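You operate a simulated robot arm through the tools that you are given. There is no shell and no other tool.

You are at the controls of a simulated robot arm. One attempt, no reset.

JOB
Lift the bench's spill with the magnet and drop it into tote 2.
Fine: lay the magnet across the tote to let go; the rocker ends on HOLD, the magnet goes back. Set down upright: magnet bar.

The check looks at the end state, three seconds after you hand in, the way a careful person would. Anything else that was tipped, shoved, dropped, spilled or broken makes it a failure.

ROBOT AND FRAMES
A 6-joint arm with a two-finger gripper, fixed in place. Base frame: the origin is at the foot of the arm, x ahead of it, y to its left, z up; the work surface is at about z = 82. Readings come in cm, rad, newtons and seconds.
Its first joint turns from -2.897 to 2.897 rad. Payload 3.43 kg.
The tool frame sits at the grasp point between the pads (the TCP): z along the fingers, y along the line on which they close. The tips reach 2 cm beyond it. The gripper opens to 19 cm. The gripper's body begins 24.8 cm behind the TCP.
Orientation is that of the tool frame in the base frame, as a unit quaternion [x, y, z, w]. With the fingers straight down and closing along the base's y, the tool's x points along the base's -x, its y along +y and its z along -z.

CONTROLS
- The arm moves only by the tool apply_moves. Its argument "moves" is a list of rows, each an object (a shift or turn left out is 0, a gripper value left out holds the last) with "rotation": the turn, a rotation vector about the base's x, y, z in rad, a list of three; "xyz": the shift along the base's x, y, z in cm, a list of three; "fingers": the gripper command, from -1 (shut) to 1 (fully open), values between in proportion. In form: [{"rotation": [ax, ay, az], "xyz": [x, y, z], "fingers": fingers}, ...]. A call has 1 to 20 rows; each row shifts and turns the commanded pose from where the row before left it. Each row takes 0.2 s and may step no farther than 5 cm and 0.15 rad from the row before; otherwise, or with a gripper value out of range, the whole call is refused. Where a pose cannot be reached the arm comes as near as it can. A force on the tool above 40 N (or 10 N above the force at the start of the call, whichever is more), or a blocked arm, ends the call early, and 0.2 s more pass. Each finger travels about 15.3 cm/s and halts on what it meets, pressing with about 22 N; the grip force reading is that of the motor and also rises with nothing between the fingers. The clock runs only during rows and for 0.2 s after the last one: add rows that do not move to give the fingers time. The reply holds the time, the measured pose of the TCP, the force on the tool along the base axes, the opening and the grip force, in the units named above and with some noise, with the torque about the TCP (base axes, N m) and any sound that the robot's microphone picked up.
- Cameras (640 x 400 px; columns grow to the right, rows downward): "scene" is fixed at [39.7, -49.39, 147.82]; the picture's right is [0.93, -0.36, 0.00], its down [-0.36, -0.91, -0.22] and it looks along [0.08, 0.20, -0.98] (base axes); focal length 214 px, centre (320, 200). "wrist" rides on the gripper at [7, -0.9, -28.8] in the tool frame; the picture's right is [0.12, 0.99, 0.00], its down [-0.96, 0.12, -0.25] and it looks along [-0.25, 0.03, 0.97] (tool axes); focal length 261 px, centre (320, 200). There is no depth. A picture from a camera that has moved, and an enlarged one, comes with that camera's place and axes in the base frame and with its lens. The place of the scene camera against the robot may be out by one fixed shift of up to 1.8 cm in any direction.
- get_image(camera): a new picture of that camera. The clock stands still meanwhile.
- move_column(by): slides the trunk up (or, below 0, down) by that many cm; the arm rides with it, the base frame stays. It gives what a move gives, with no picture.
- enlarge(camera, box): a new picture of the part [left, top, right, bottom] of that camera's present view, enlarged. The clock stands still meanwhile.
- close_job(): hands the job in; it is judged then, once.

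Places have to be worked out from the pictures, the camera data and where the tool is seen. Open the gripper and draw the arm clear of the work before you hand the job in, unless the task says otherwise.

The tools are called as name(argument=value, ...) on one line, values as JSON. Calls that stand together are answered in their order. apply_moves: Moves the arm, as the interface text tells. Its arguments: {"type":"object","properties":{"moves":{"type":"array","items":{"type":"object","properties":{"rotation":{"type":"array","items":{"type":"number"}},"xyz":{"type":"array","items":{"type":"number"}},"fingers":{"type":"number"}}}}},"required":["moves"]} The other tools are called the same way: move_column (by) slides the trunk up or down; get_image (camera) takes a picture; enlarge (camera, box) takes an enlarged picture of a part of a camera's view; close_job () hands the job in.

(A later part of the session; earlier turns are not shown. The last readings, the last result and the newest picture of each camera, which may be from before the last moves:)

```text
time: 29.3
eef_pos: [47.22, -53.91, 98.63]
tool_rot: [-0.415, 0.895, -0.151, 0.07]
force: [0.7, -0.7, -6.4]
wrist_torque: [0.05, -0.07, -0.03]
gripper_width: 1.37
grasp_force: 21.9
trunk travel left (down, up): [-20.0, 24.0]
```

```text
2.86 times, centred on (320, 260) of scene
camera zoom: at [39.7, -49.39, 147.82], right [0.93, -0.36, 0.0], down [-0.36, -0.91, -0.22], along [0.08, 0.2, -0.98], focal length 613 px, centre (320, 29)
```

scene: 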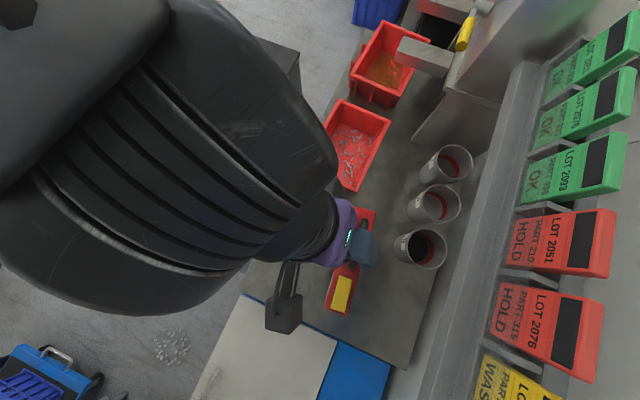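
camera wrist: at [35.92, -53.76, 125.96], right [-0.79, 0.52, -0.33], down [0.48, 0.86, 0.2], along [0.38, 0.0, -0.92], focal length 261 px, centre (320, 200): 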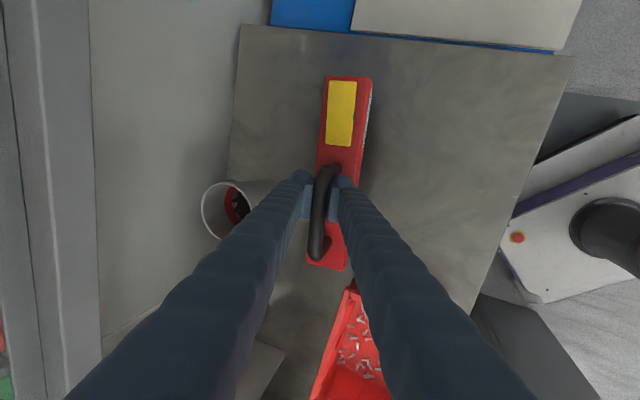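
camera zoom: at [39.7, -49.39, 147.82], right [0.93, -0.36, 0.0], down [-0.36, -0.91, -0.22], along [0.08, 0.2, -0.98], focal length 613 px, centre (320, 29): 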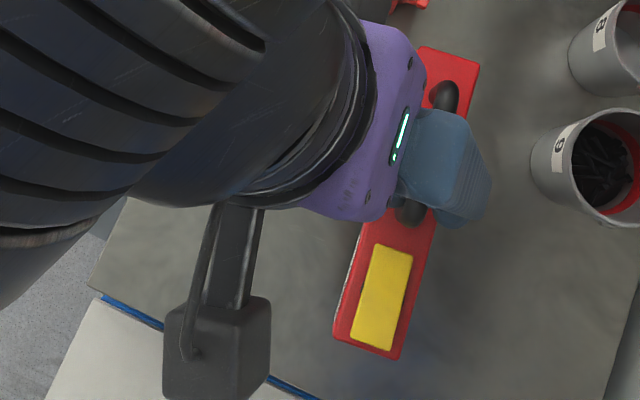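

The bench looks clear where visible. I enlarge the wrist view to be sure.

enlarge(camera="wrist", box=[330, 40, 580, 320])

enlarge(camera="wrist", box=[220, 30, 340, 210])

```text
1.43 times, centred on (455, 180) of wrist
camera zoom: at [35.92, -53.76, 125.96], right [-0.79, 0.52, -0.33], down [0.48, 0.86, 0.2], along [0.38, 0.0, -0.92], focal length 372 px, centre (127, 229)
```

zoom: 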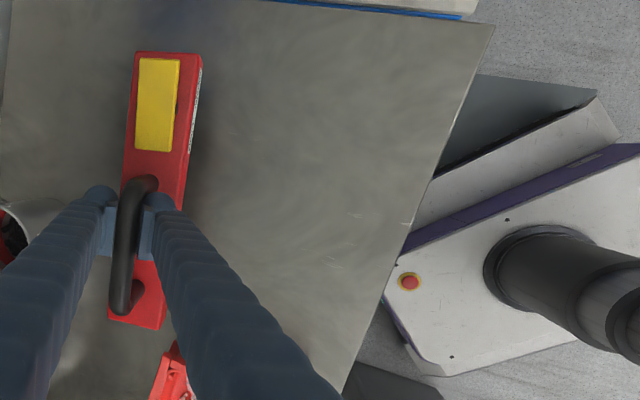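

```text
2.22 times, centred on (280, 120) of wrist
camera zoom: at [35.92, -53.76, 125.96], right [-0.79, 0.52, -0.33], down [0.48, 0.86, 0.2], along [0.38, 0.0, -0.92], focal length 579 px, centre (409, 378)
```

zoom: 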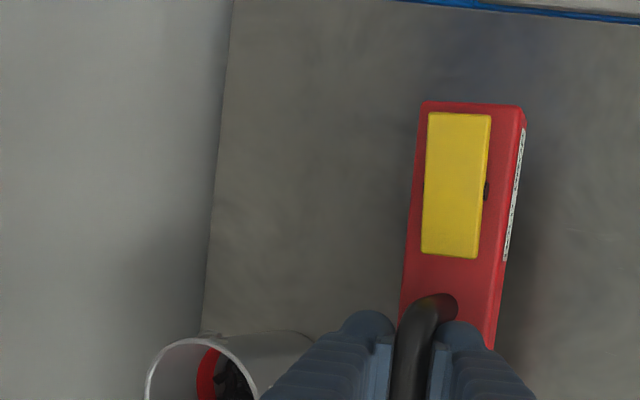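

The bench is clear, so the spill is on the magnet. I raise the bar well above the tote rim and carry it toward tote 2, then turn it crosswise there.

apply_moves(moves=[{"xyz": [0, 0, 0.8]}, {"xyz": [0, 0, 1.2]}, {"xyz": [0, 0, 1.2]}, {"xyz": [0, 0, 1.2]}, {"xyz": [0, 0, 1.2]}, {"xyz": [0.2, 0.6, 0.4]}, {"xyz": [0.4, 1.1, 0]}, {"xyz": [0.45, 1.2, 0]}, {"xyz": [0.45, 1.2, 0]}, {"xyz": [0.45, 1.2, 0]}, {"xyz": [0.45, 1.2, 0]}, {"xyz": [0.45, 1.2, 0]}, {"xyz": [0.45, 1.2, 0]}, {"xyz": [0.45, 1.2, 0]}, {"xyz": [0.45, 1.2, 0]}, {"xyz": [0.3, 0.6, 0]}, {}])

apply_moves(moves=[{"xyz": [0.2, 0.4, 0], "rotation": [0, 0, -0.05]}, {"xyz": [0.4, 0.9, 0], "rotation": [0, 0, -0.1]}, {"xyz": [0.4, 0.9, 0], "rotation": [0, 0, -0.1]}, {"xyz": [0.4, 0.9, 0], "rotation": [0, 0, -0.1]}, {"xyz": [0.4, 0.9, 0], "rotation": [0, 0, -0.1]}, {"xyz": [0.4, 0.9, 0], "rotation": [0, 0, -0.1]}, {"xyz": [0.4, 0.9, 0], "rotation": [0, 0, -0.1]}, {"xyz": [0.4, 0.9, 0], "rotation": [0, 0, -0.1]}, {"xyz": [0.4, 0.9, 0], "rotation": [0, 0, -0.1]}, {"xyz": [0.4, 0.9, 0], "rotation": [0, 0, -0.1]}, {"xyz": [0.4, 0.9, 0], "rotation": [0, 0, -0.1]}, {"xyz": [0.4, 0.9, 0], "rotation": [0, 0, -0.1]}, {"xyz": [0.4, 0.9, 0], "rotation": [0, 0, -0.1]}, {"xyz": [0.4, 0.9, 0], "rotation": [0, 0, -0.1]}, {"xyz": [0.4, 0.9, 0], "rotation": [0, 0, -0.1]}, {"xyz": [0.4, 0.9, 0], "rotation": [0, 0, -0.1]}, {"xyz": [0.2, 0.4, 0], "rotation": [0, 0, -0.1]}, {"rotation": [0, 0, -0.043]}, {}])

get_image(camera="wrist")

get_image(camera="scene")

```text
time: 32.9
eef_pos: [51.64, -42.03, 104.6]
tool_rot: [-0.415, 0.894, -0.151, 0.07]
force: [0.5, -0.1, -6.4]
wrist_torque: [0.03, -0.06, 0.01]
gripper_width: 1.39
grasp_force: 21.6
trunk travel left (down, up): [-20.0, 24.0]
```

```text
time: 36.9
eef_pos: [58.08, -27.75, 104.49]
tool_rot: [0.396, 0.903, -0.154, -0.067]
force: [-0.3, -0.4, -7.2]
wrist_torque: [-0.09, -0.06, 0.0]
gripper_width: 1.37
grasp_force: 22.2
trunk travel left (down, up): [-20.0, 24.0]
```

```text
taken
camera wrist: at [59.65, -16.69, 131.87], right [0.61, 0.72, -0.33], down [0.79, -0.58, 0.2], along [-0.05, -0.38, -0.92], focal length 261 px, centre (320, 200)
```

wrist: 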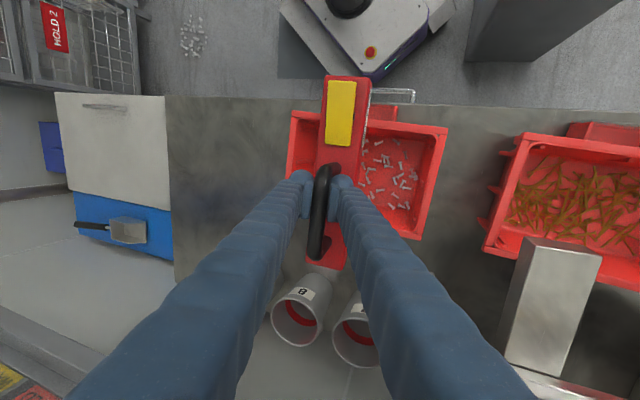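

```text
taken
```

scene: 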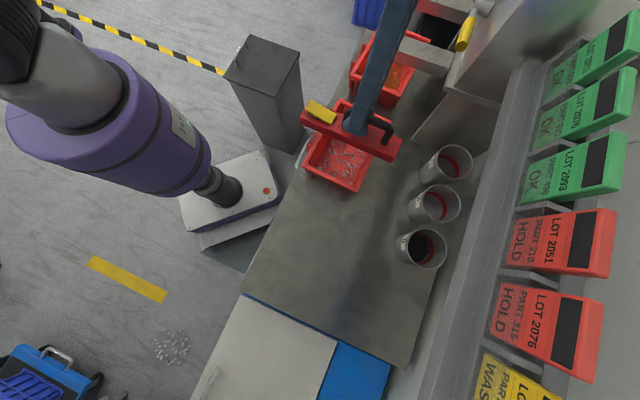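

The bar is centred across tote 2 (bar centre ≈(57.4,-26.4), tote centre ≈(57.6,-26.0)), and the bench is clear. I lower it toward the rim, stopping just short.

apply_moves(moves=[{"xyz": [0, 0, -0.8]}, {"xyz": [0, 0, -1.2]}, {"xyz": [0, 0, -1.2]}, {"xyz": [0, 0, -1.2]}, {"xyz": [0, 0, -1.0]}, {"xyz": [0, 0, -0.6]}, {}])

get_image(camera="wrist")

enlarge(camera="scene", box=[280, 70, 420, 200])

```text
time: 38.5
eef_pos: [57.95, -27.79, 98.68]
tool_rot: [0.396, 0.903, -0.154, -0.066]
force: [-1.7, -9.6, 20.3]
wrist_torque: [0.32, 0.02, 0.2]
gripper_width: 1.37
grasp_force: 21.7
trunk travel left (down, up): [-20.0, 24.0]
```

```text
taken
camera wrist: at [59.53, -16.8, 126.05], right [0.61, 0.72, -0.33], down [0.79, -0.58, 0.2], along [-0.05, -0.38, -0.92], focal length 261 px, centre (320, 200)
```

wrist: 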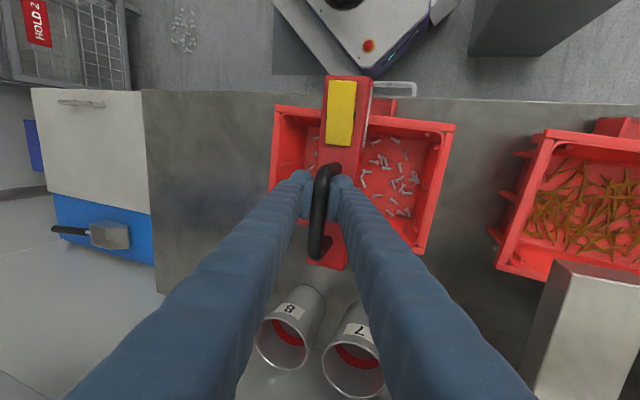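

```text
3.08 times, centred on (350, 135) of scene
camera zoom: at [39.7, -49.39, 147.82], right [0.93, -0.36, 0.0], down [-0.36, -0.91, -0.22], along [0.08, 0.2, -0.98], focal length 660 px, centre (228, 400)
```

zoom: 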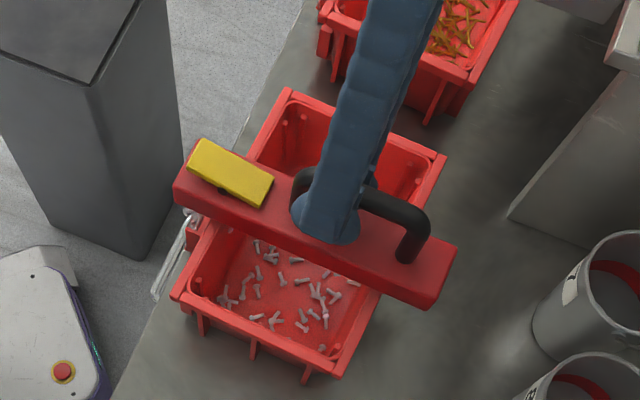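

The readings show contact: the bar pushes on the rim with about 27 N at TCP z≈98.7, and re-triangulating the rim gives about z=90.8, which matches. I ease the push off before letting go.

apply_moves(moves=[{"xyz": [0, 0, 0.15]}, {}])

enlarge(camera="wrist", box=[260, 60, 470, 280])

```text
time: 39.1
eef_pos: [58.04, -27.71, 98.64]
tool_rot: [0.395, 0.903, -0.154, -0.068]
force: [-1.8, -3.7, 5.8]
wrist_torque: [-0.06, -0.09, -0.03]
gripper_width: 1.39
grasp_force: 22.1
trunk travel left (down, up): [-20.0, 24.0]
```

```text
1.82 times, centred on (365, 170) of wrist
camera zoom: at [59.59, -16.71, 126.03], right [0.61, 0.72, -0.33], down [0.79, -0.58, 0.2], along [-0.05, -0.38, -0.92], focal length 474 px, centre (238, 254)
```

zoom: 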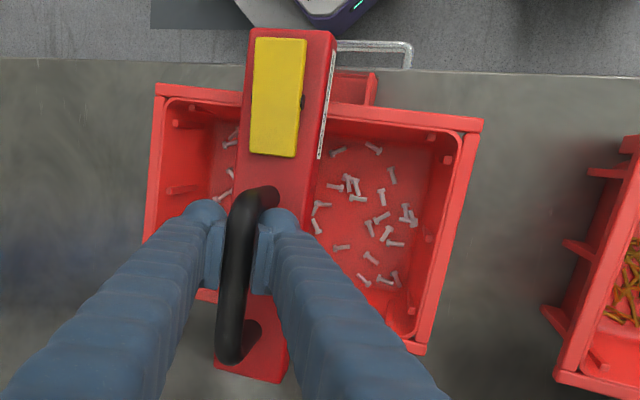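

The bar rests on both rims with the existing bolts still in place below. I open the fingers and withdraw along the tool axis.

apply_moves(moves=[{"fingers": -0.8}, {"fingers": -0.6}, {"fingers": -0.42}, {"fingers": -0.42}, {}])

enlarge(camera="wrist", box=[260, 60, 470, 280])

```text
time: 40.3
eef_pos: [58.17, -27.79, 98.67]
tool_rot: [0.396, 0.903, -0.153, -0.066]
force: [0.4, 0.3, -0.2]
wrist_torque: [-0.02, -0.01, 0.02]
gripper_width: 5.5
grasp_force: 0.0
trunk travel left (down, up): [-20.0, 24.0]
```

```text
1.82 times, centred on (365, 170) of wrist
camera zoom: at [59.65, -16.7, 126.05], right [0.61, 0.72, -0.33], down [0.79, -0.58, 0.2], along [-0.05, -0.38, -0.92], focal length 474 px, centre (238, 254)
```

zoom: 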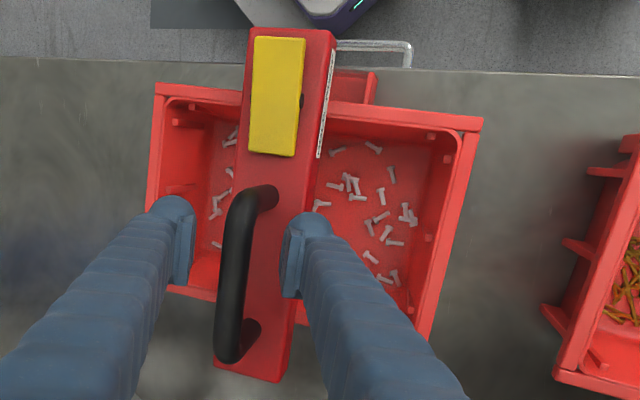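

The bar sits stable on the tote. I withdraw upward, then re-orient: tool vertical, turned so the closed fingertips can press a narrow spot on the rocker's DROP half with a slight lean.

apply_moves(moves=[{"xyz": [0.24, 0.22, 0.95]}, {"xyz": [0.49, 0.45, 1.9]}, {"xyz": [0.73, 0.67, 2.84]}, {"xyz": [0.73, 0.67, 2.84]}, {"xyz": [0.73, 0.67, 2.84]}, {"rotation": [0.0786, -0.0861, 0], "fingers": -1}, {"rotation": [0.0786, -0.0861, 0]}, {"rotation": [0.0786, -0.0861, 0]}, {"rotation": [0, 0, 0.143]}, {"rotation": [0, 0, 0.143]}, {"rotation": [0, 0, 0.143]}, {"rotation": [0, 0, 0.143]}, {"rotation": [0, 0, 0.143]}, {"rotation": [0, 0, 0.143]}, {"rotation": [0, 0, 0.143]}, {"rotation": [0, 0, 0.143]}, {"rotation": [0, 0, 0.143]}, {"rotation": [0, 0, 0.143]}, {"rotation": [0, 0, 0.143]}, {}])

get_image(camera="wrist")

get_image(camera="scene")

```text
time: 44.5
eef_pos: [60.81, -24.98, 110.05]
tool_rot: [-0.365, 0.931, 0.007, -0.002]
force: [0.4, 0.3, -0.7]
wrist_torque: [0.0, 0.02, 0.0]
gripper_width: 0.02
grasp_force: 21.6
trunk travel left (down, up): [-20.0, 24.0]
```

```text
taken
camera wrist: at [56.56, -30.82, 138.76], right [-0.76, 0.65, 0.01], down [0.63, 0.74, 0.25], along [0.15, 0.2, -0.97], focal length 261 px, centre (320, 200)
```

wrist: 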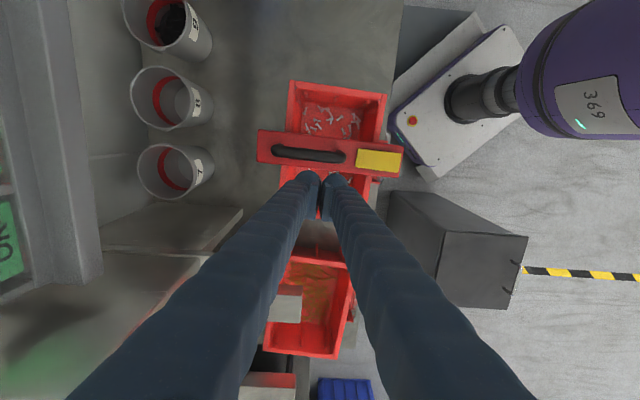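

```text
taken
```

scene: 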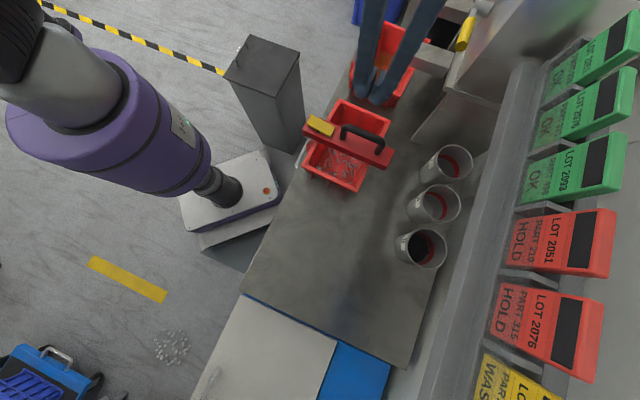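

I enlarge this view to measure the rocker's place and tilt now, and to check the emptied bench.

enlarge(camera="wrist", box=[245, 70, 415, 210])

enlarge(camera="scene", box=[290, 90, 410, 200])

enlarge(camera="scene", box=[240, 180, 440, 370])

```text
2.86 times, centred on (330, 140) of wrist
camera zoom: at [56.56, -30.82, 138.76], right [-0.76, 0.65, 0.01], down [0.63, 0.74, 0.25], along [0.15, 0.2, -0.97], focal length 745 px, centre (291, 371)
```

zoom: 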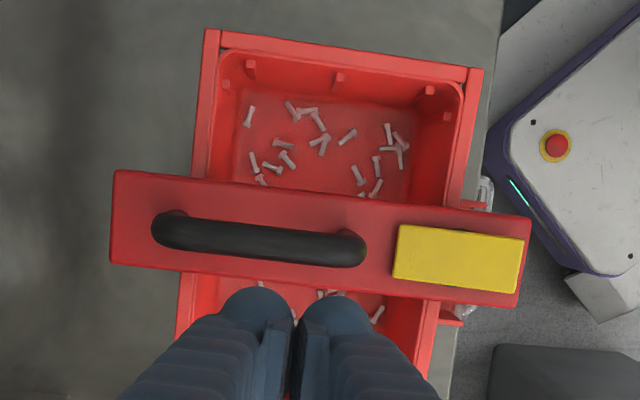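

```text
3.64 times, centred on (350, 145) of scene
camera zoom: at [39.7, -49.39, 147.82], right [0.93, -0.36, 0.0], down [-0.36, -0.91, -0.22], along [0.08, 0.2, -0.98], focal length 780 px, centre (211, 400)
```

zoom: 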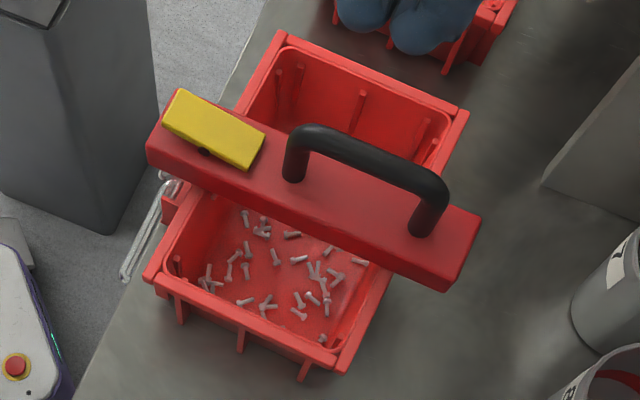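

```text
2.11 times, centred on (340, 275) of scene
camera zoom: at [39.7, -49.39, 147.82], right [0.93, -0.36, 0.0], down [-0.36, -0.91, -0.22], along [0.08, 0.2, -0.98], focal length 452 px, centre (278, 42)
```

zoom: 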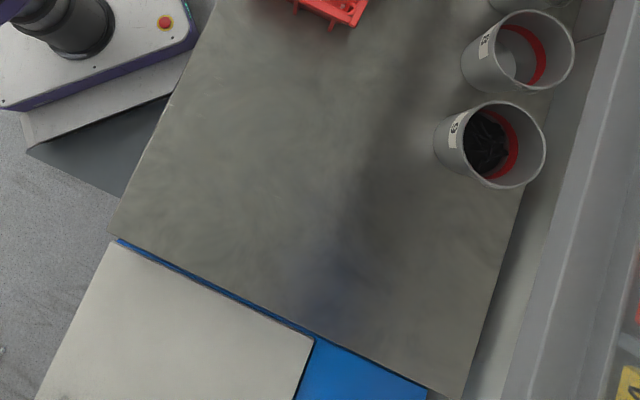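

The bench is clean, and the rocker's DROP end (at the robot side) is plainly raised. I move above it with a slight lean so that only the inner finger edge will touch at about 9.4 cm from the bar's middle.

apply_moves(moves=[{"xyz": [-2.65, 1.52, 0]}, {"xyz": [-2.65, 1.52, 0]}, {"xyz": [-2.65, 1.52, 0]}, {"xyz": [-2.63, 1.55, 0]}, {"rotation": [0.0738, 0.0674, 0]}, {"rotation": [0.0738, 0.0674, 0]}, {"rotation": [0.0738, 0.0674, 0]}, {"xyz": [0, 0, -3]}, {"xyz": [0, 0, -3]}, {}])

get_image(camera="wrist")

enlarge(camera="scene", box=[290, 90, 410, 200])

```text
time: 46.7
eef_pos: [50.29, -18.94, 104.21]
tool_rot: [-0.36, 0.92, 0.146, -0.055]
force: [-0.1, 0.6, -1.3]
wrist_torque: [0.01, 0.0, 0.0]
gripper_width: 0.0
grasp_force: 21.7
trunk travel left (down, up): [-20.0, 24.0]
```

```text
taken
camera wrist: at [51.6, -30.97, 131.14], right [-0.73, 0.61, 0.31], down [0.68, 0.68, 0.27], along [-0.04, 0.41, -0.91], focal length 261 px, centre (320, 200)
```

wrist: 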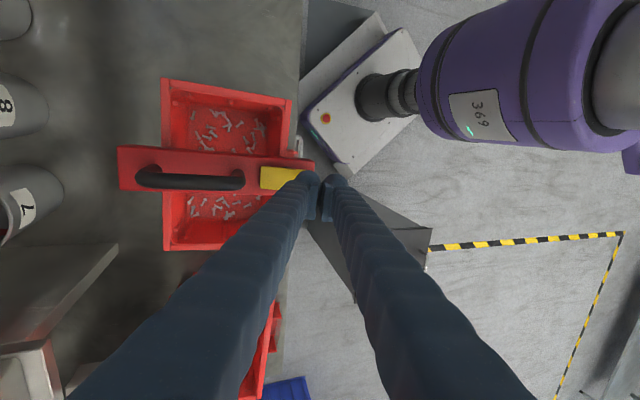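

```text
3.64 times, centred on (350, 145) of scene
camera zoom: at [39.7, -49.39, 147.82], right [0.93, -0.36, 0.0], down [-0.36, -0.91, -0.22], along [0.08, 0.2, -0.98], focal length 780 px, centre (211, 400)
```

zoom: 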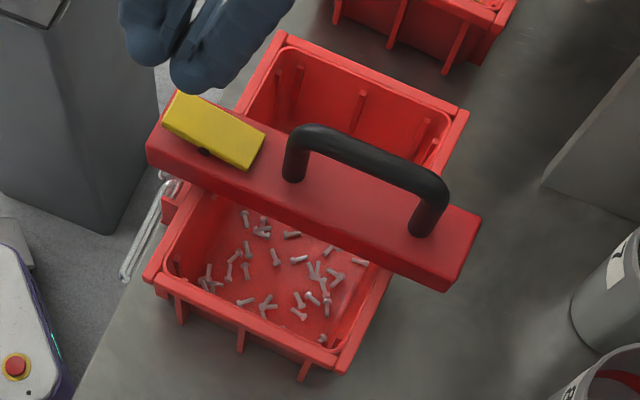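

The lean is right and the inner finger edge is above the rocker's DROP half. I descend to just above it.

apply_moves(moves=[{"xyz": [0, 0, -2]}, {"xyz": [0, 0, -2]}, {"xyz": [0, 0, -1]}, {}])

enlarge(camera="wrist", box=[220, 120, 380, 250])

enlarge(camera="scene", box=[290, 90, 410, 200])

```text
time: 47.7
eef_pos: [50.38, -18.91, 99.08]
tool_rot: [-0.359, 0.92, 0.146, -0.055]
force: [0.2, -0.5, -0.3]
wrist_torque: [-0.01, 0.0, 0.0]
gripper_width: 0.0
grasp_force: 22.0
trunk travel left (down, up): [-20.0, 24.0]
```

```text
3.08 times, centred on (300, 185) of wrist
camera zoom: at [51.67, -30.99, 126.12], right [-0.73, 0.61, 0.31], down [0.68, 0.68, 0.27], along [-0.04, 0.41, -0.91], focal length 802 px, centre (382, 246)
```

zoom: 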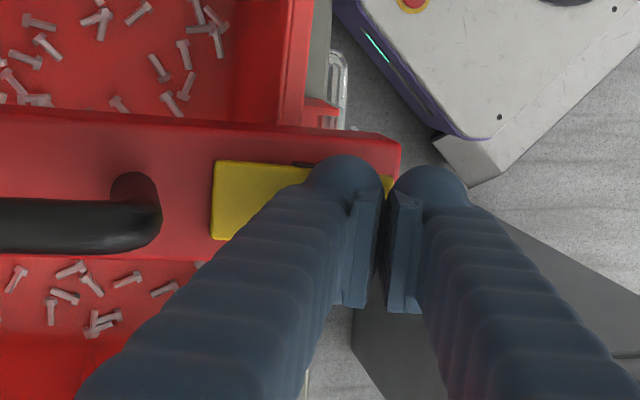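

```text
3.64 times, centred on (350, 145) of scene
camera zoom: at [39.7, -49.39, 147.82], right [0.93, -0.36, 0.0], down [-0.36, -0.91, -0.22], along [0.08, 0.2, -0.98], focal length 780 px, centre (211, 400)
```

zoom: 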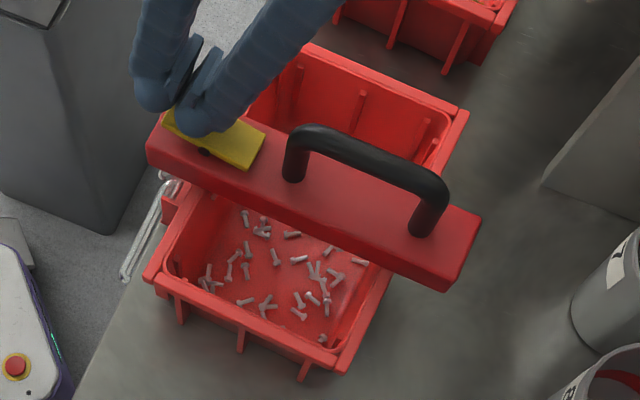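

The fingertip is just above the DROP half. I press down in small steps, watching the force and listening.

apply_moves(moves=[{"xyz": [0, 0, -0.3]}, {"xyz": [0, 0, -0.3]}, {"xyz": [0, 0, -0.2]}])

```text
time: 48.5
eef_pos: [50.32, -18.99, 98.22]
tool_rot: [-0.36, 0.92, 0.146, -0.054]
force: [-0.6, 0.2, -0.2]
wrist_torque: [-0.01, 0.0, 0.01]
gripper_width: 0.01
grasp_force: 22.5
trunk travel left (down, up): [-20.0, 24.0]
```

apply_moves(moves=[{"xyz": [0, 0, -0.2]}, {"xyz": [0, 0, -0.2]}])

enlarge(camera="scene", box=[300, 90, 360, 150])

```text
time: 49.1
eef_pos: [50.39, -18.9, 97.9]
tool_rot: [-0.36, 0.92, 0.146, -0.055]
force: [-1.0, 2.0, 2.8]
wrist_torque: [0.02, 0.0, 0.02]
gripper_width: 0.0
grasp_force: 21.8
trunk travel left (down, up): [-20.0, 24.0]
```

```text
6.67 times, centred on (330, 120) of scene
camera zoom: at [39.7, -49.39, 147.82], right [0.93, -0.36, 0.0], down [-0.36, -0.91, -0.22], along [0.08, 0.2, -0.98], focal length 1430 px, centre (253, 733)
```

zoom: 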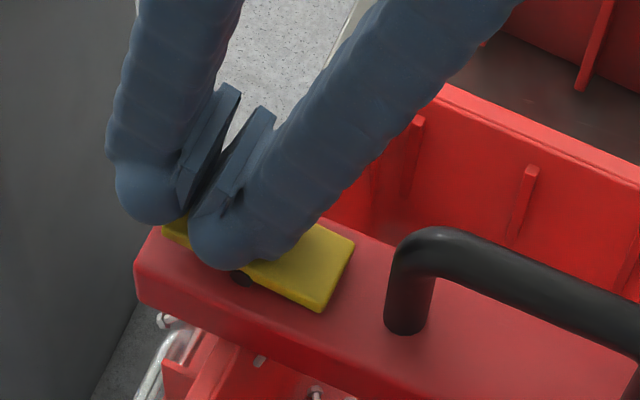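

First contact is at about 3 N. I keep pressing in small steps.

apply_moves(moves=[{"xyz": [0, 0, -0.15]}, {"xyz": [0, 0, -0.15]}])

enlarge(camera="scene", box=[300, 90, 360, 150])

```text
time: 49.7
eef_pos: [50.26, -18.97, 97.62]
tool_rot: [-0.36, 0.92, 0.146, -0.054]
force: [-2.8, 1.1, 3.8]
wrist_torque: [0.0, 0.05, 0.02]
gripper_width: 0.0
grasp_force: 22.6
trunk travel left (down, up): [-20.0, 24.0]
```

```text
6.67 times, centred on (330, 120) of scene
camera zoom: at [39.7, -49.39, 147.82], right [0.93, -0.36, 0.0], down [-0.36, -0.91, -0.22], along [0.08, 0.2, -0.98], focal length 1430 px, centre (253, 733)
```

zoom: 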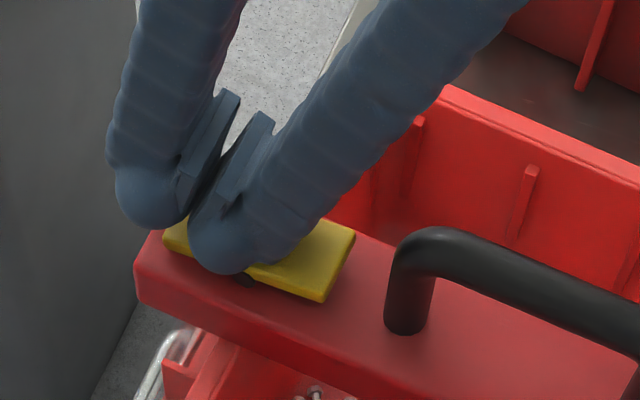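

The rocker is turning (its inner end is rising) with only about 4 N. I press a bit further to complete the throw.

apply_moves(moves=[{"xyz": [0, 0, -0.15]}, {"xyz": [0, 0, -0.15]}])

enlarge(camera="scene", box=[300, 90, 360, 150])

enlarge(camera="scene", box=[290, 90, 410, 200])

```text
time: 50.3
eef_pos: [50.31, -18.81, 97.35]
tool_rot: [-0.36, 0.92, 0.145, -0.054]
force: [-0.9, -1.3, 32.1]
wrist_torque: [-0.35, -0.19, -0.01]
gripper_width: 0.0
grasp_force: 22.6
trunk travel left (down, up): [-20.0, 24.0]
```

```text
6.67 times, centred on (330, 120) of scene
camera zoom: at [39.7, -49.39, 147.82], right [0.93, -0.36, 0.0], down [-0.36, -0.91, -0.22], along [0.08, 0.2, -0.98], focal length 1430 px, centre (253, 733)
```

zoom: 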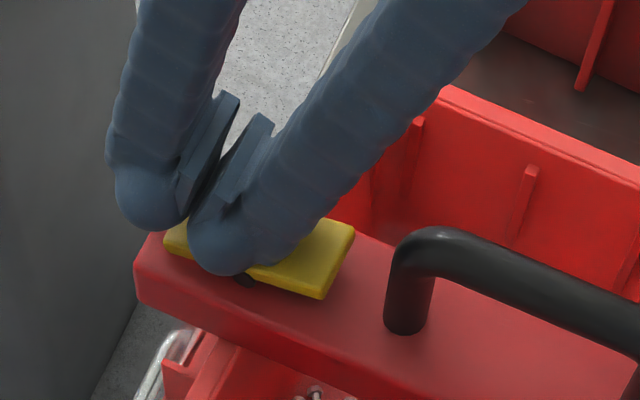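

```text
3.64 times, centred on (350, 145) of scene
camera zoom: at [39.7, -49.39, 147.82], right [0.93, -0.36, 0.0], down [-0.36, -0.91, -0.22], along [0.08, 0.2, -0.98], focal length 780 px, centre (211, 400)
```

zoom: 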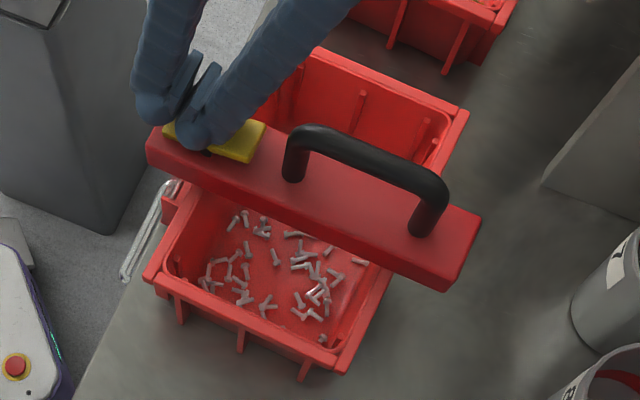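

The force jumped to 32 N: the rocker is at its stop, and more bolts now lie in the tote. I lift straight off and inspect.

apply_moves(moves=[{"xyz": [0, 0, 0.3]}, {"xyz": [0, 0, 1]}, {"xyz": [0, 0, 3]}, {"xyz": [0, 0, 4]}, {"xyz": [0, 0, 4]}, {}])

enlarge(camera="scene", box=[290, 90, 410, 200])

enlarge(camera="wrist", box=[100, 50, 360, 270])

```text
time: 51.7
eef_pos: [50.32, -18.95, 109.62]
tool_rot: [-0.36, 0.92, 0.146, -0.056]
force: [0.7, 0.0, 0.4]
wrist_torque: [-0.03, 0.01, 0.05]
gripper_width: 0.01
grasp_force: 22.0
trunk travel left (down, up): [-20.0, 24.0]
```

```text
3.64 times, centred on (350, 145) of scene
camera zoom: at [39.7, -49.39, 147.82], right [0.93, -0.36, 0.0], down [-0.36, -0.91, -0.22], along [0.08, 0.2, -0.98], focal length 780 px, centre (211, 400)
```

zoom: 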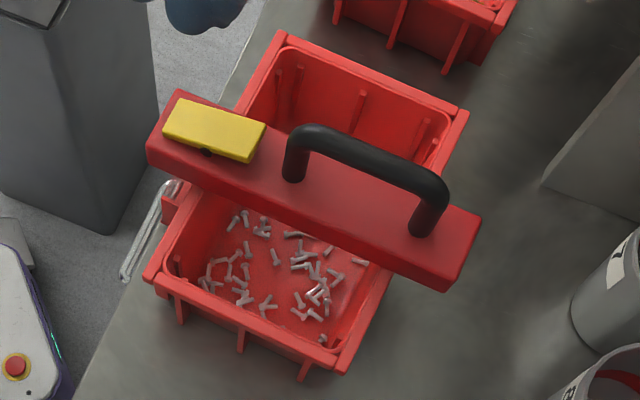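

```text
1.82 times, centred on (230, 160) of wrist
camera zoom: at [51.66, -30.95, 136.72], right [-0.73, 0.61, 0.31], down [0.68, 0.68, 0.27], along [-0.04, 0.41, -0.91], focal length 474 px, centre (484, 273)
```

zoom: 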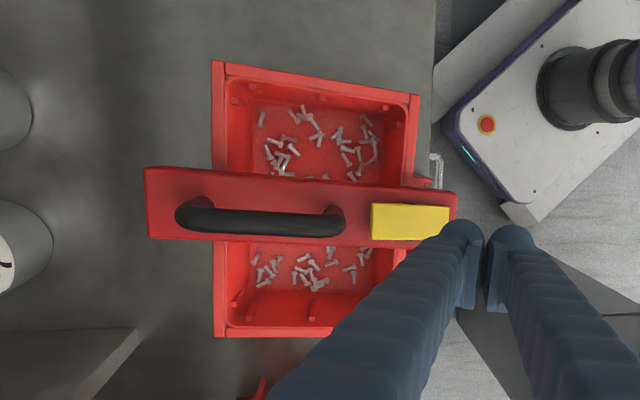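

The rocker now shows DROP (inner end raised), and the bolts fell into the tote. I go back to the grip orientation above the handle.

apply_moves(moves=[{"rotation": [-0.0738, -0.0674, 0]}, {"rotation": [-0.0738, -0.0674, 0]}, {"rotation": [-0.0738, -0.0674, 0]}, {"xyz": [2.7, -1.55, 0.1]}, {"xyz": [2.7, -1.55, 0.1]}, {"xyz": [2.7, -1.55, 0.1]}, {"xyz": [2.7, -1.5, 0.1]}, {"rotation": [0, 0, -0.143], "fingers": -0.42}, {"rotation": [0, 0, -0.143]}, {"rotation": [0, 0, -0.143]}, {"rotation": [0, 0, -0.143]}, {"rotation": [0, 0, -0.143]}, {"rotation": [0, 0, -0.143]}, {"rotation": [0, 0, -0.143]}, {"rotation": [0, 0, -0.143]}, {"rotation": [0, 0, -0.143]}, {"rotation": [0, 0, -0.143]}, {"rotation": [0, 0, -0.143]}])

apply_moves(moves=[{"rotation": [-0.0786, 0.0861, 0]}, {"rotation": [-0.0786, 0.0861, 0]}, {"rotation": [-0.0786, 0.0861, 0]}, {}])

get_image(camera="wrist")

enlarge(camera="wrist", box=[250, 80, 450, 270])

enlarge(camera="scene", box=[290, 90, 410, 200])

```text
time: 55.5
eef_pos: [61.26, -25.05, 109.88]
tool_rot: [0.402, 0.915, 0.005, 0.005]
force: [0.5, -0.1, 0.0]
wrist_torque: [-0.01, -0.03, 0.0]
gripper_width: 5.5
grasp_force: 0.1
trunk travel left (down, up): [-20.0, 24.0]
```

```text
time: 56.5
eef_pos: [61.14, -25.1, 109.98]
tool_rot: [0.396, 0.903, -0.156, -0.067]
force: [0.1, 0.3, -0.6]
wrist_torque: [-0.05, 0.05, -0.03]
gripper_width: 5.54
grasp_force: 0.1
trunk travel left (down, up): [-20.0, 24.0]
```

```text
taken
camera wrist: at [62.74, -14.01, 137.34], right [0.61, 0.72, -0.33], down [0.79, -0.58, 0.2], along [-0.05, -0.38, -0.92], focal length 261 px, centre (320, 200)
```

wrist: 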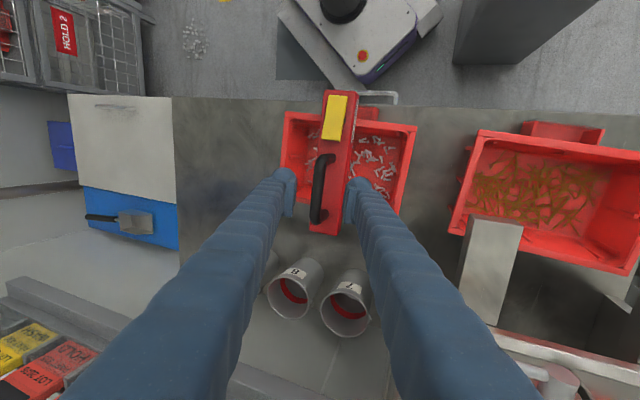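

```text
2.11 times, centred on (350, 175) of wrist
camera zoom: at [62.74, -14.01, 137.34], right [0.61, 0.72, -0.33], down [0.79, -0.58, 0.2], along [-0.05, -0.38, -0.92], focal length 549 px, centre (257, 253)
```

zoom: 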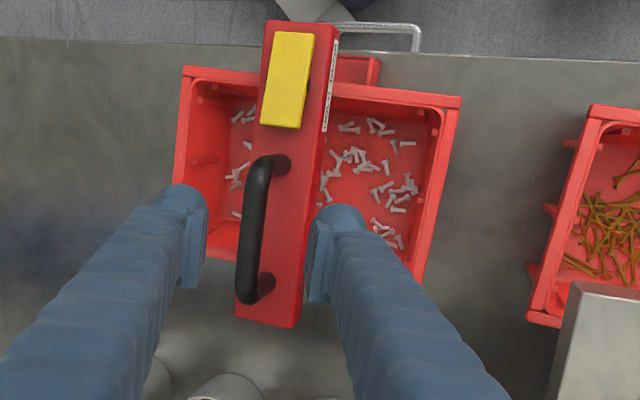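

```text
3.64 times, centred on (350, 145) of scene
camera zoom: at [39.7, -49.39, 147.82], right [0.93, -0.36, 0.0], down [-0.36, -0.91, -0.22], along [0.08, 0.2, -0.98], focal length 780 px, centre (211, 400)
```

zoom: 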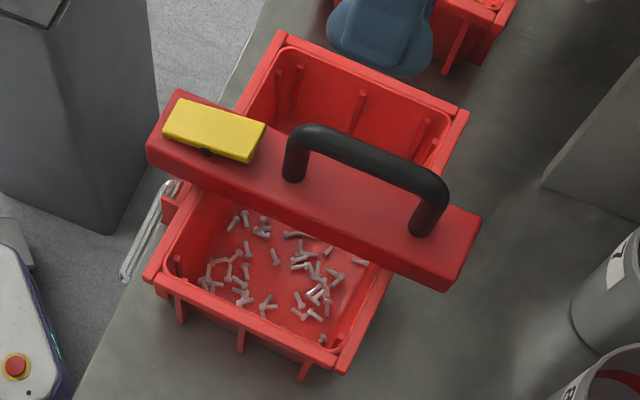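

The bar hasn't shifted. I retrace the approach down to the handle.

apply_moves(moves=[{"xyz": [-0.61, -0.56, -2.36]}, {"xyz": [-0.61, -0.56, -2.36]}, {"xyz": [-0.61, -0.56, -2.36]}, {"xyz": [-0.49, -0.45, -1.9]}, {"xyz": [-0.37, -0.34, -1.4]}, {"xyz": [-0.25, -0.23, -0.95]}, {}])

enlarge(camera="wrist", box=[260, 60, 470, 280])

```text
time: 58.1
eef_pos: [58.32, -27.69, 98.57]
tool_rot: [0.396, 0.903, -0.154, -0.067]
force: [1.1, 0.6, 0.2]
wrist_torque: [-0.01, 0.01, 0.01]
gripper_width: 5.49
grasp_force: 0.1
trunk travel left (down, up): [-20.0, 24.0]
```

```text
1.82 times, centred on (365, 170) of wrist
camera zoom: at [59.82, -16.75, 126.0], right [0.61, 0.72, -0.33], down [0.79, -0.58, 0.2], along [-0.05, -0.38, -0.92], focal length 474 px, centre (238, 254)
```

zoom: 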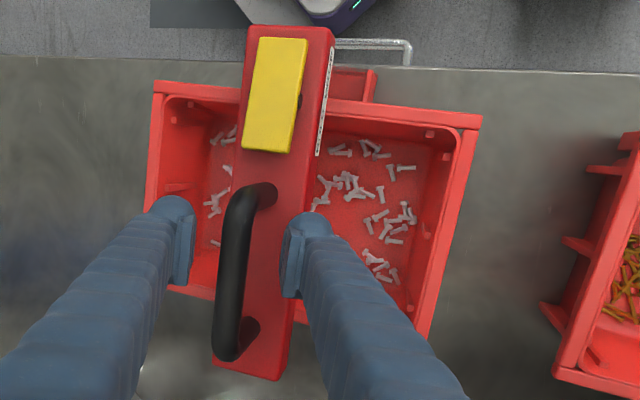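

The handle sits between the pads as before. I close and lift in small steps, checking the load.

apply_moves(moves=[{"fingers": -0.7}, {"fingers": -0.85}, {"fingers": -1}, {"fingers": -1}, {"fingers": -1}, {"fingers": -1}, {"xyz": [0, 0, 0.15]}, {"xyz": [0, 0, 0.15]}, {"xyz": [0, 0, 0.2]}, {"xyz": [0, 0, 0.3]}, {}])

enlarge(camera="wrist", box=[260, 60, 470, 280])

```text
time: 60.5
eef_pos: [58.28, -27.61, 99.27]
tool_rot: [0.396, 0.903, -0.154, -0.067]
force: [-0.2, 0.0, -6.0]
wrist_torque: [-0.09, -0.04, 0.01]
gripper_width: 1.37
grasp_force: 22.2
trunk travel left (down, up): [-20.0, 24.0]
```

```text
1.82 times, centred on (365, 170) of wrist
camera zoom: at [59.86, -16.77, 126.78], right [0.61, 0.72, -0.33], down [0.79, -0.58, 0.2], along [-0.05, -0.38, -0.92], focal length 474 px, centre (238, 254)
```

zoom: 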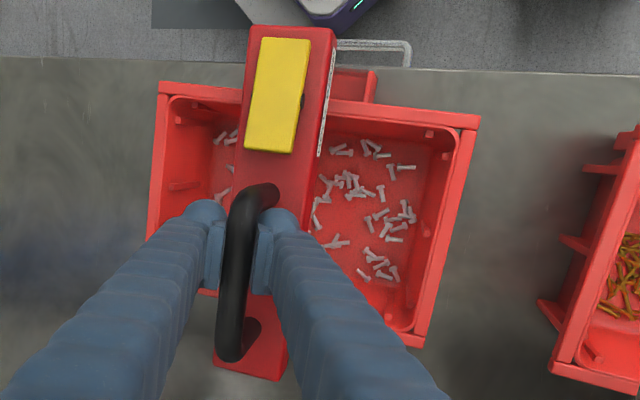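

The bar is held again (6.0 N, 1.37 cm opening) and unchanged in the grip. I lift it clear of the tote and look at the tote and rims.

apply_moves(moves=[{"xyz": [0, 0, 0.5]}, {"xyz": [0, 0, 1.0]}, {"xyz": [0, 0, 1.2]}, {"xyz": [0, 0, 1.2]}, {"xyz": [0, 0, 1.2]}, {"xyz": [0, 0, 0.3]}, {}])

apply_moves(moves=[{"xyz": [-0.2, -0.4, 0], "rotation": [0, 0, 0.05]}, {"xyz": [-0.4, -0.9, 0], "rotation": [0, 0, 0.1]}, {"xyz": [-0.4, -0.9, 0], "rotation": [0, 0, 0.1]}, {"xyz": [-0.4, -0.9, 0], "rotation": [0, 0, 0.1]}, {"xyz": [-0.4, -0.9, 0], "rotation": [0, 0, 0.1]}, {"xyz": [-0.4, -0.9, 0], "rotation": [0, 0, 0.1]}, {"xyz": [-0.4, -0.9, 0], "rotation": [0, 0, 0.1]}, {"xyz": [-0.4, -0.9, 0], "rotation": [0, 0, 0.1]}, {"xyz": [-0.4, -0.9, 0], "rotation": [0, 0, 0.1]}, {"xyz": [-0.4, -0.9, 0], "rotation": [0, 0, 0.1]}, {"xyz": [-0.4, -0.9, 0], "rotation": [0, 0, 0.1]}, {"xyz": [-0.4, -0.9, 0], "rotation": [0, 0, 0.1]}, {"xyz": [-0.4, -0.9, 0], "rotation": [0, 0, 0.1]}, {"xyz": [-0.4, -0.9, 0], "rotation": [0, 0, 0.1]}, {"xyz": [-0.4, -0.9, 0], "rotation": [0, 0, 0.1]}, {"xyz": [-0.4, -0.9, 0], "rotation": [0, 0, 0.1]}, {"xyz": [-0.4, -0.6, 0], "rotation": [0, 0, 0.1]}, {"rotation": [0, 0, 0.043]}, {}])

get_image(camera="wrist")

enlarge(camera="scene", box=[280, 80, 420, 210])

get_image(camera="scene")

```text
time: 62.1
eef_pos: [58.28, -27.82, 104.84]
tool_rot: [0.395, 0.903, -0.153, -0.068]
force: [-0.1, 0.4, -6.4]
wrist_torque: [-0.06, -0.05, -0.01]
gripper_width: 1.35
grasp_force: 21.6
trunk travel left (down, up): [-20.0, 24.0]
```

```text
time: 66.1
eef_pos: [51.54, -42.28, 104.88]
tool_rot: [-0.414, 0.895, -0.151, 0.07]
force: [-0.3, -0.2, -5.8]
wrist_torque: [0.08, -0.04, -0.01]
gripper_width: 1.36
grasp_force: 22.1
trunk travel left (down, up): [-20.0, 24.0]
```

```text
taken
camera wrist: at [40.41, -42.13, 132.28], right [-0.79, 0.52, -0.33], down [0.48, 0.86, 0.2], along [0.38, 0.0, -0.92], focal length 261 px, centre (320, 200)
```

wrist: 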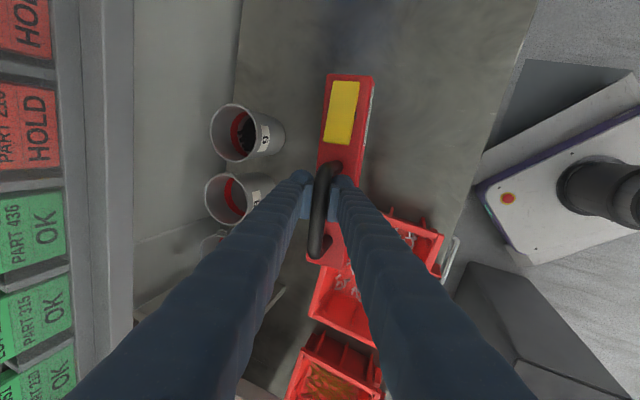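

```text
3.08 times, centred on (350, 145) of scene
camera zoom: at [39.7, -49.39, 147.82], right [0.93, -0.36, 0.0], down [-0.36, -0.91, -0.22], along [0.08, 0.2, -0.98], focal length 660 px, centre (228, 369)
```

zoom: 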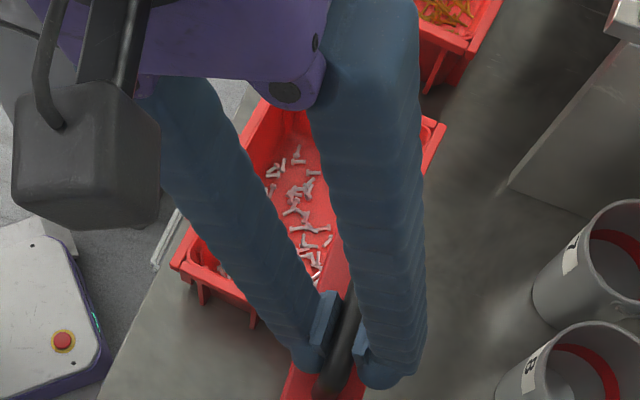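

```text
taken
```

scene: 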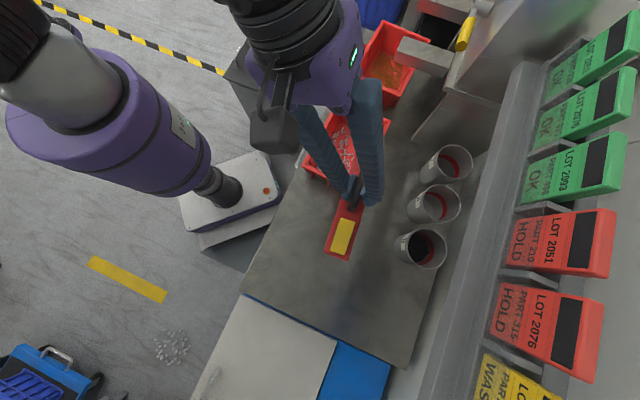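

The tool orientation matches the home grip pose. I carry the bar back along the same path toward its original place.

apply_moves(moves=[{"xyz": [-0.2, -0.6, 0]}, {"xyz": [-0.43, -1.2, 0]}, {"xyz": [-0.43, -1.2, 0]}, {"xyz": [-0.43, -1.2, 0]}, {"xyz": [-0.43, -1.2, 0]}, {"xyz": [-0.43, -1.2, 0]}, {"xyz": [-0.43, -1.2, 0]}, {"xyz": [-0.43, -1.2, -0.5]}, {"xyz": [-0.43, -1.2, -1.0]}, {"xyz": [-0.4, -1.0, -1.2]}, {"xyz": [-0.2, -0.5, -1.2]}, {"xyz": [0, 0, -1.2]}, {"xyz": [0, 0, -1.0]}, {}])

get_image(camera="wrist")

```text
time: 69.1
eef_pos: [47.33, -54.1, 98.86]
tool_rot: [-0.414, 0.895, -0.151, 0.07]
force: [-0.3, 0.1, -6.7]
wrist_torque: [0.08, -0.05, 0.01]
gripper_width: 1.36
grasp_force: 21.9
trunk travel left (down, up): [-20.0, 24.0]
```

```text
taken
camera wrist: at [36.18, -53.88, 126.19], right [-0.79, 0.52, -0.33], down [0.48, 0.86, 0.2], along [0.38, 0.0, -0.92], focal length 261 px, centre (320, 200)
```

wrist: 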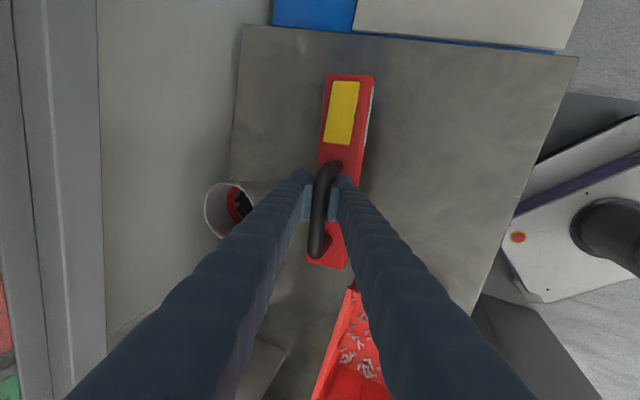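

On track. I move to right above the home spot and lower to just over the bench.

apply_moves(moves=[{"xyz": [0.4, -0.7, -0.6]}, {"xyz": [0.55, -0.97, -1.0]}, {"xyz": [0.55, -0.97, -1.0]}, {"xyz": [0.55, -0.97, -1.0]}, {"xyz": [0.55, -0.97, -1.0]}, {"xyz": [0.53, -0.97, -1.0]}, {"xyz": [0, 0, -1.0]}, {"xyz": [0, 0, -1.0]}, {"xyz": [0, 0, -0.6]}, {}])

enlarge(camera="wrist", box=[200, 50, 440, 300])

get_image(camera="scene")

```text
time: 71.3
eef_pos: [50.54, -59.49, 90.45]
tool_rot: [-0.414, 0.895, -0.151, 0.07]
force: [0.1, 0.5, -6.6]
wrist_torque: [0.1, -0.04, 0.04]
gripper_width: 1.38
grasp_force: 21.5
trunk travel left (down, up): [-20.0, 24.0]
```

```text
1.60 times, centred on (320, 175) of wrist
camera zoom: at [39.32, -59.41, 117.93], right [-0.79, 0.52, -0.33], down [0.48, 0.86, 0.2], along [0.38, 0.0, -0.92], focal length 417 px, centre (320, 240)
```

zoom: 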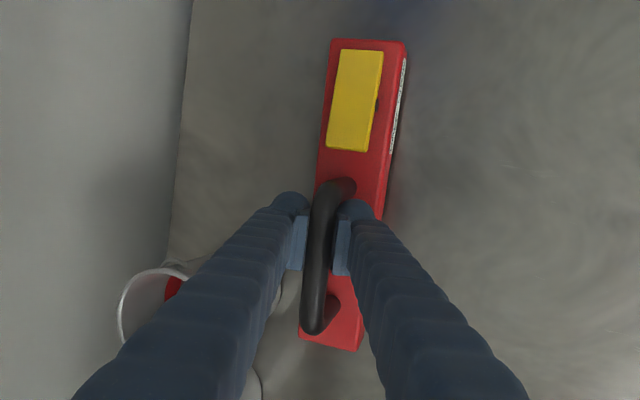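

```text
taken
```

scene: 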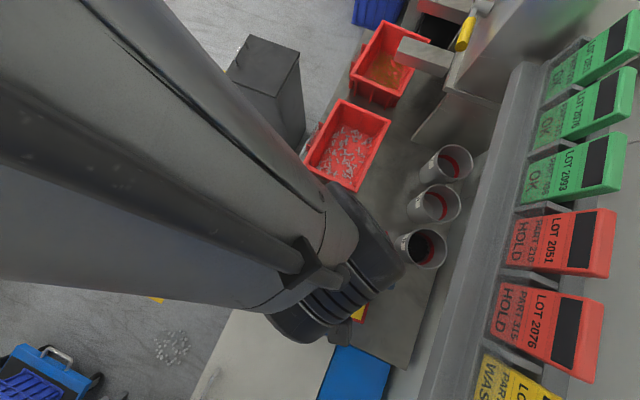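

Just above the bench now. I lower in small steps to a light touch.

apply_moves(moves=[{"xyz": [0, -0.1, -0.3]}, {"xyz": [0, 0, -0.2]}, {"xyz": [0, 0, -0.15]}, {}])

```text
time: 72.3
eef_pos: [50.54, -59.66, 89.93]
tool_rot: [-0.413, 0.895, -0.15, 0.07]
force: [0.4, -1.1, -5.8]
wrist_torque: [0.05, -0.07, -0.03]
gripper_width: 1.36
grasp_force: 22.0
trunk travel left (down, up): [-20.0, 24.0]
```

apply_moves(moves=[{"xyz": [0, 0, -0.15]}, {"xyz": [0, 0, -0.1]}, {}])

```text
time: 73.1
eef_pos: [50.56, -59.72, 89.6]
tool_rot: [-0.414, 0.895, -0.151, 0.07]
force: [-0.1, 0.1, -5.4]
wrist_torque: [0.03, -0.03, -0.02]
gripper_width: 1.35
grasp_force: 21.6
trunk travel left (down, up): [-20.0, 24.0]
```

apply_moves(moves=[{"xyz": [0, 0, -0.1]}, {"xyz": [0, 0, -0.05]}, {}])

```text
time: 73.9
eef_pos: [50.61, -59.66, 89.54]
tool_rot: [-0.415, 0.894, -0.152, 0.071]
force: [4.6, 1.0, 6.3]
wrist_torque: [0.04, 0.14, 0.04]
gripper_width: 1.36
grasp_force: 22.3
trunk travel left (down, up): [-20.0, 24.0]
```

The bar is on the bench (load reversed to +6 N). I open gently and check.

apply_moves(moves=[{"fingers": -0.8}, {"fingers": -0.6}, {"fingers": -0.42}, {"fingers": -0.42}, {}])

enlarge(camera="wrist", box=[200, 50, 440, 300])

```text
time: 75.1
eef_pos: [50.57, -59.73, 89.54]
tool_rot: [-0.414, 0.895, -0.151, 0.07]
force: [-0.4, 0.2, -0.4]
wrist_torque: [0.02, 0.01, -0.03]
gripper_width: 5.53
grasp_force: 0.3
trunk travel left (down, up): [-20.0, 24.0]
```

```text
1.60 times, centred on (320, 175) of wrist
camera zoom: at [39.31, -59.49, 116.92], right [-0.79, 0.52, -0.33], down [0.48, 0.86, 0.2], along [0.38, 0.0, -0.92], focal length 417 px, centre (320, 240)
```

zoom: 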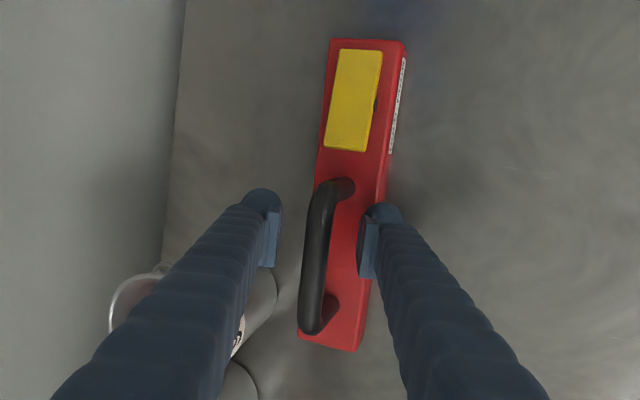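

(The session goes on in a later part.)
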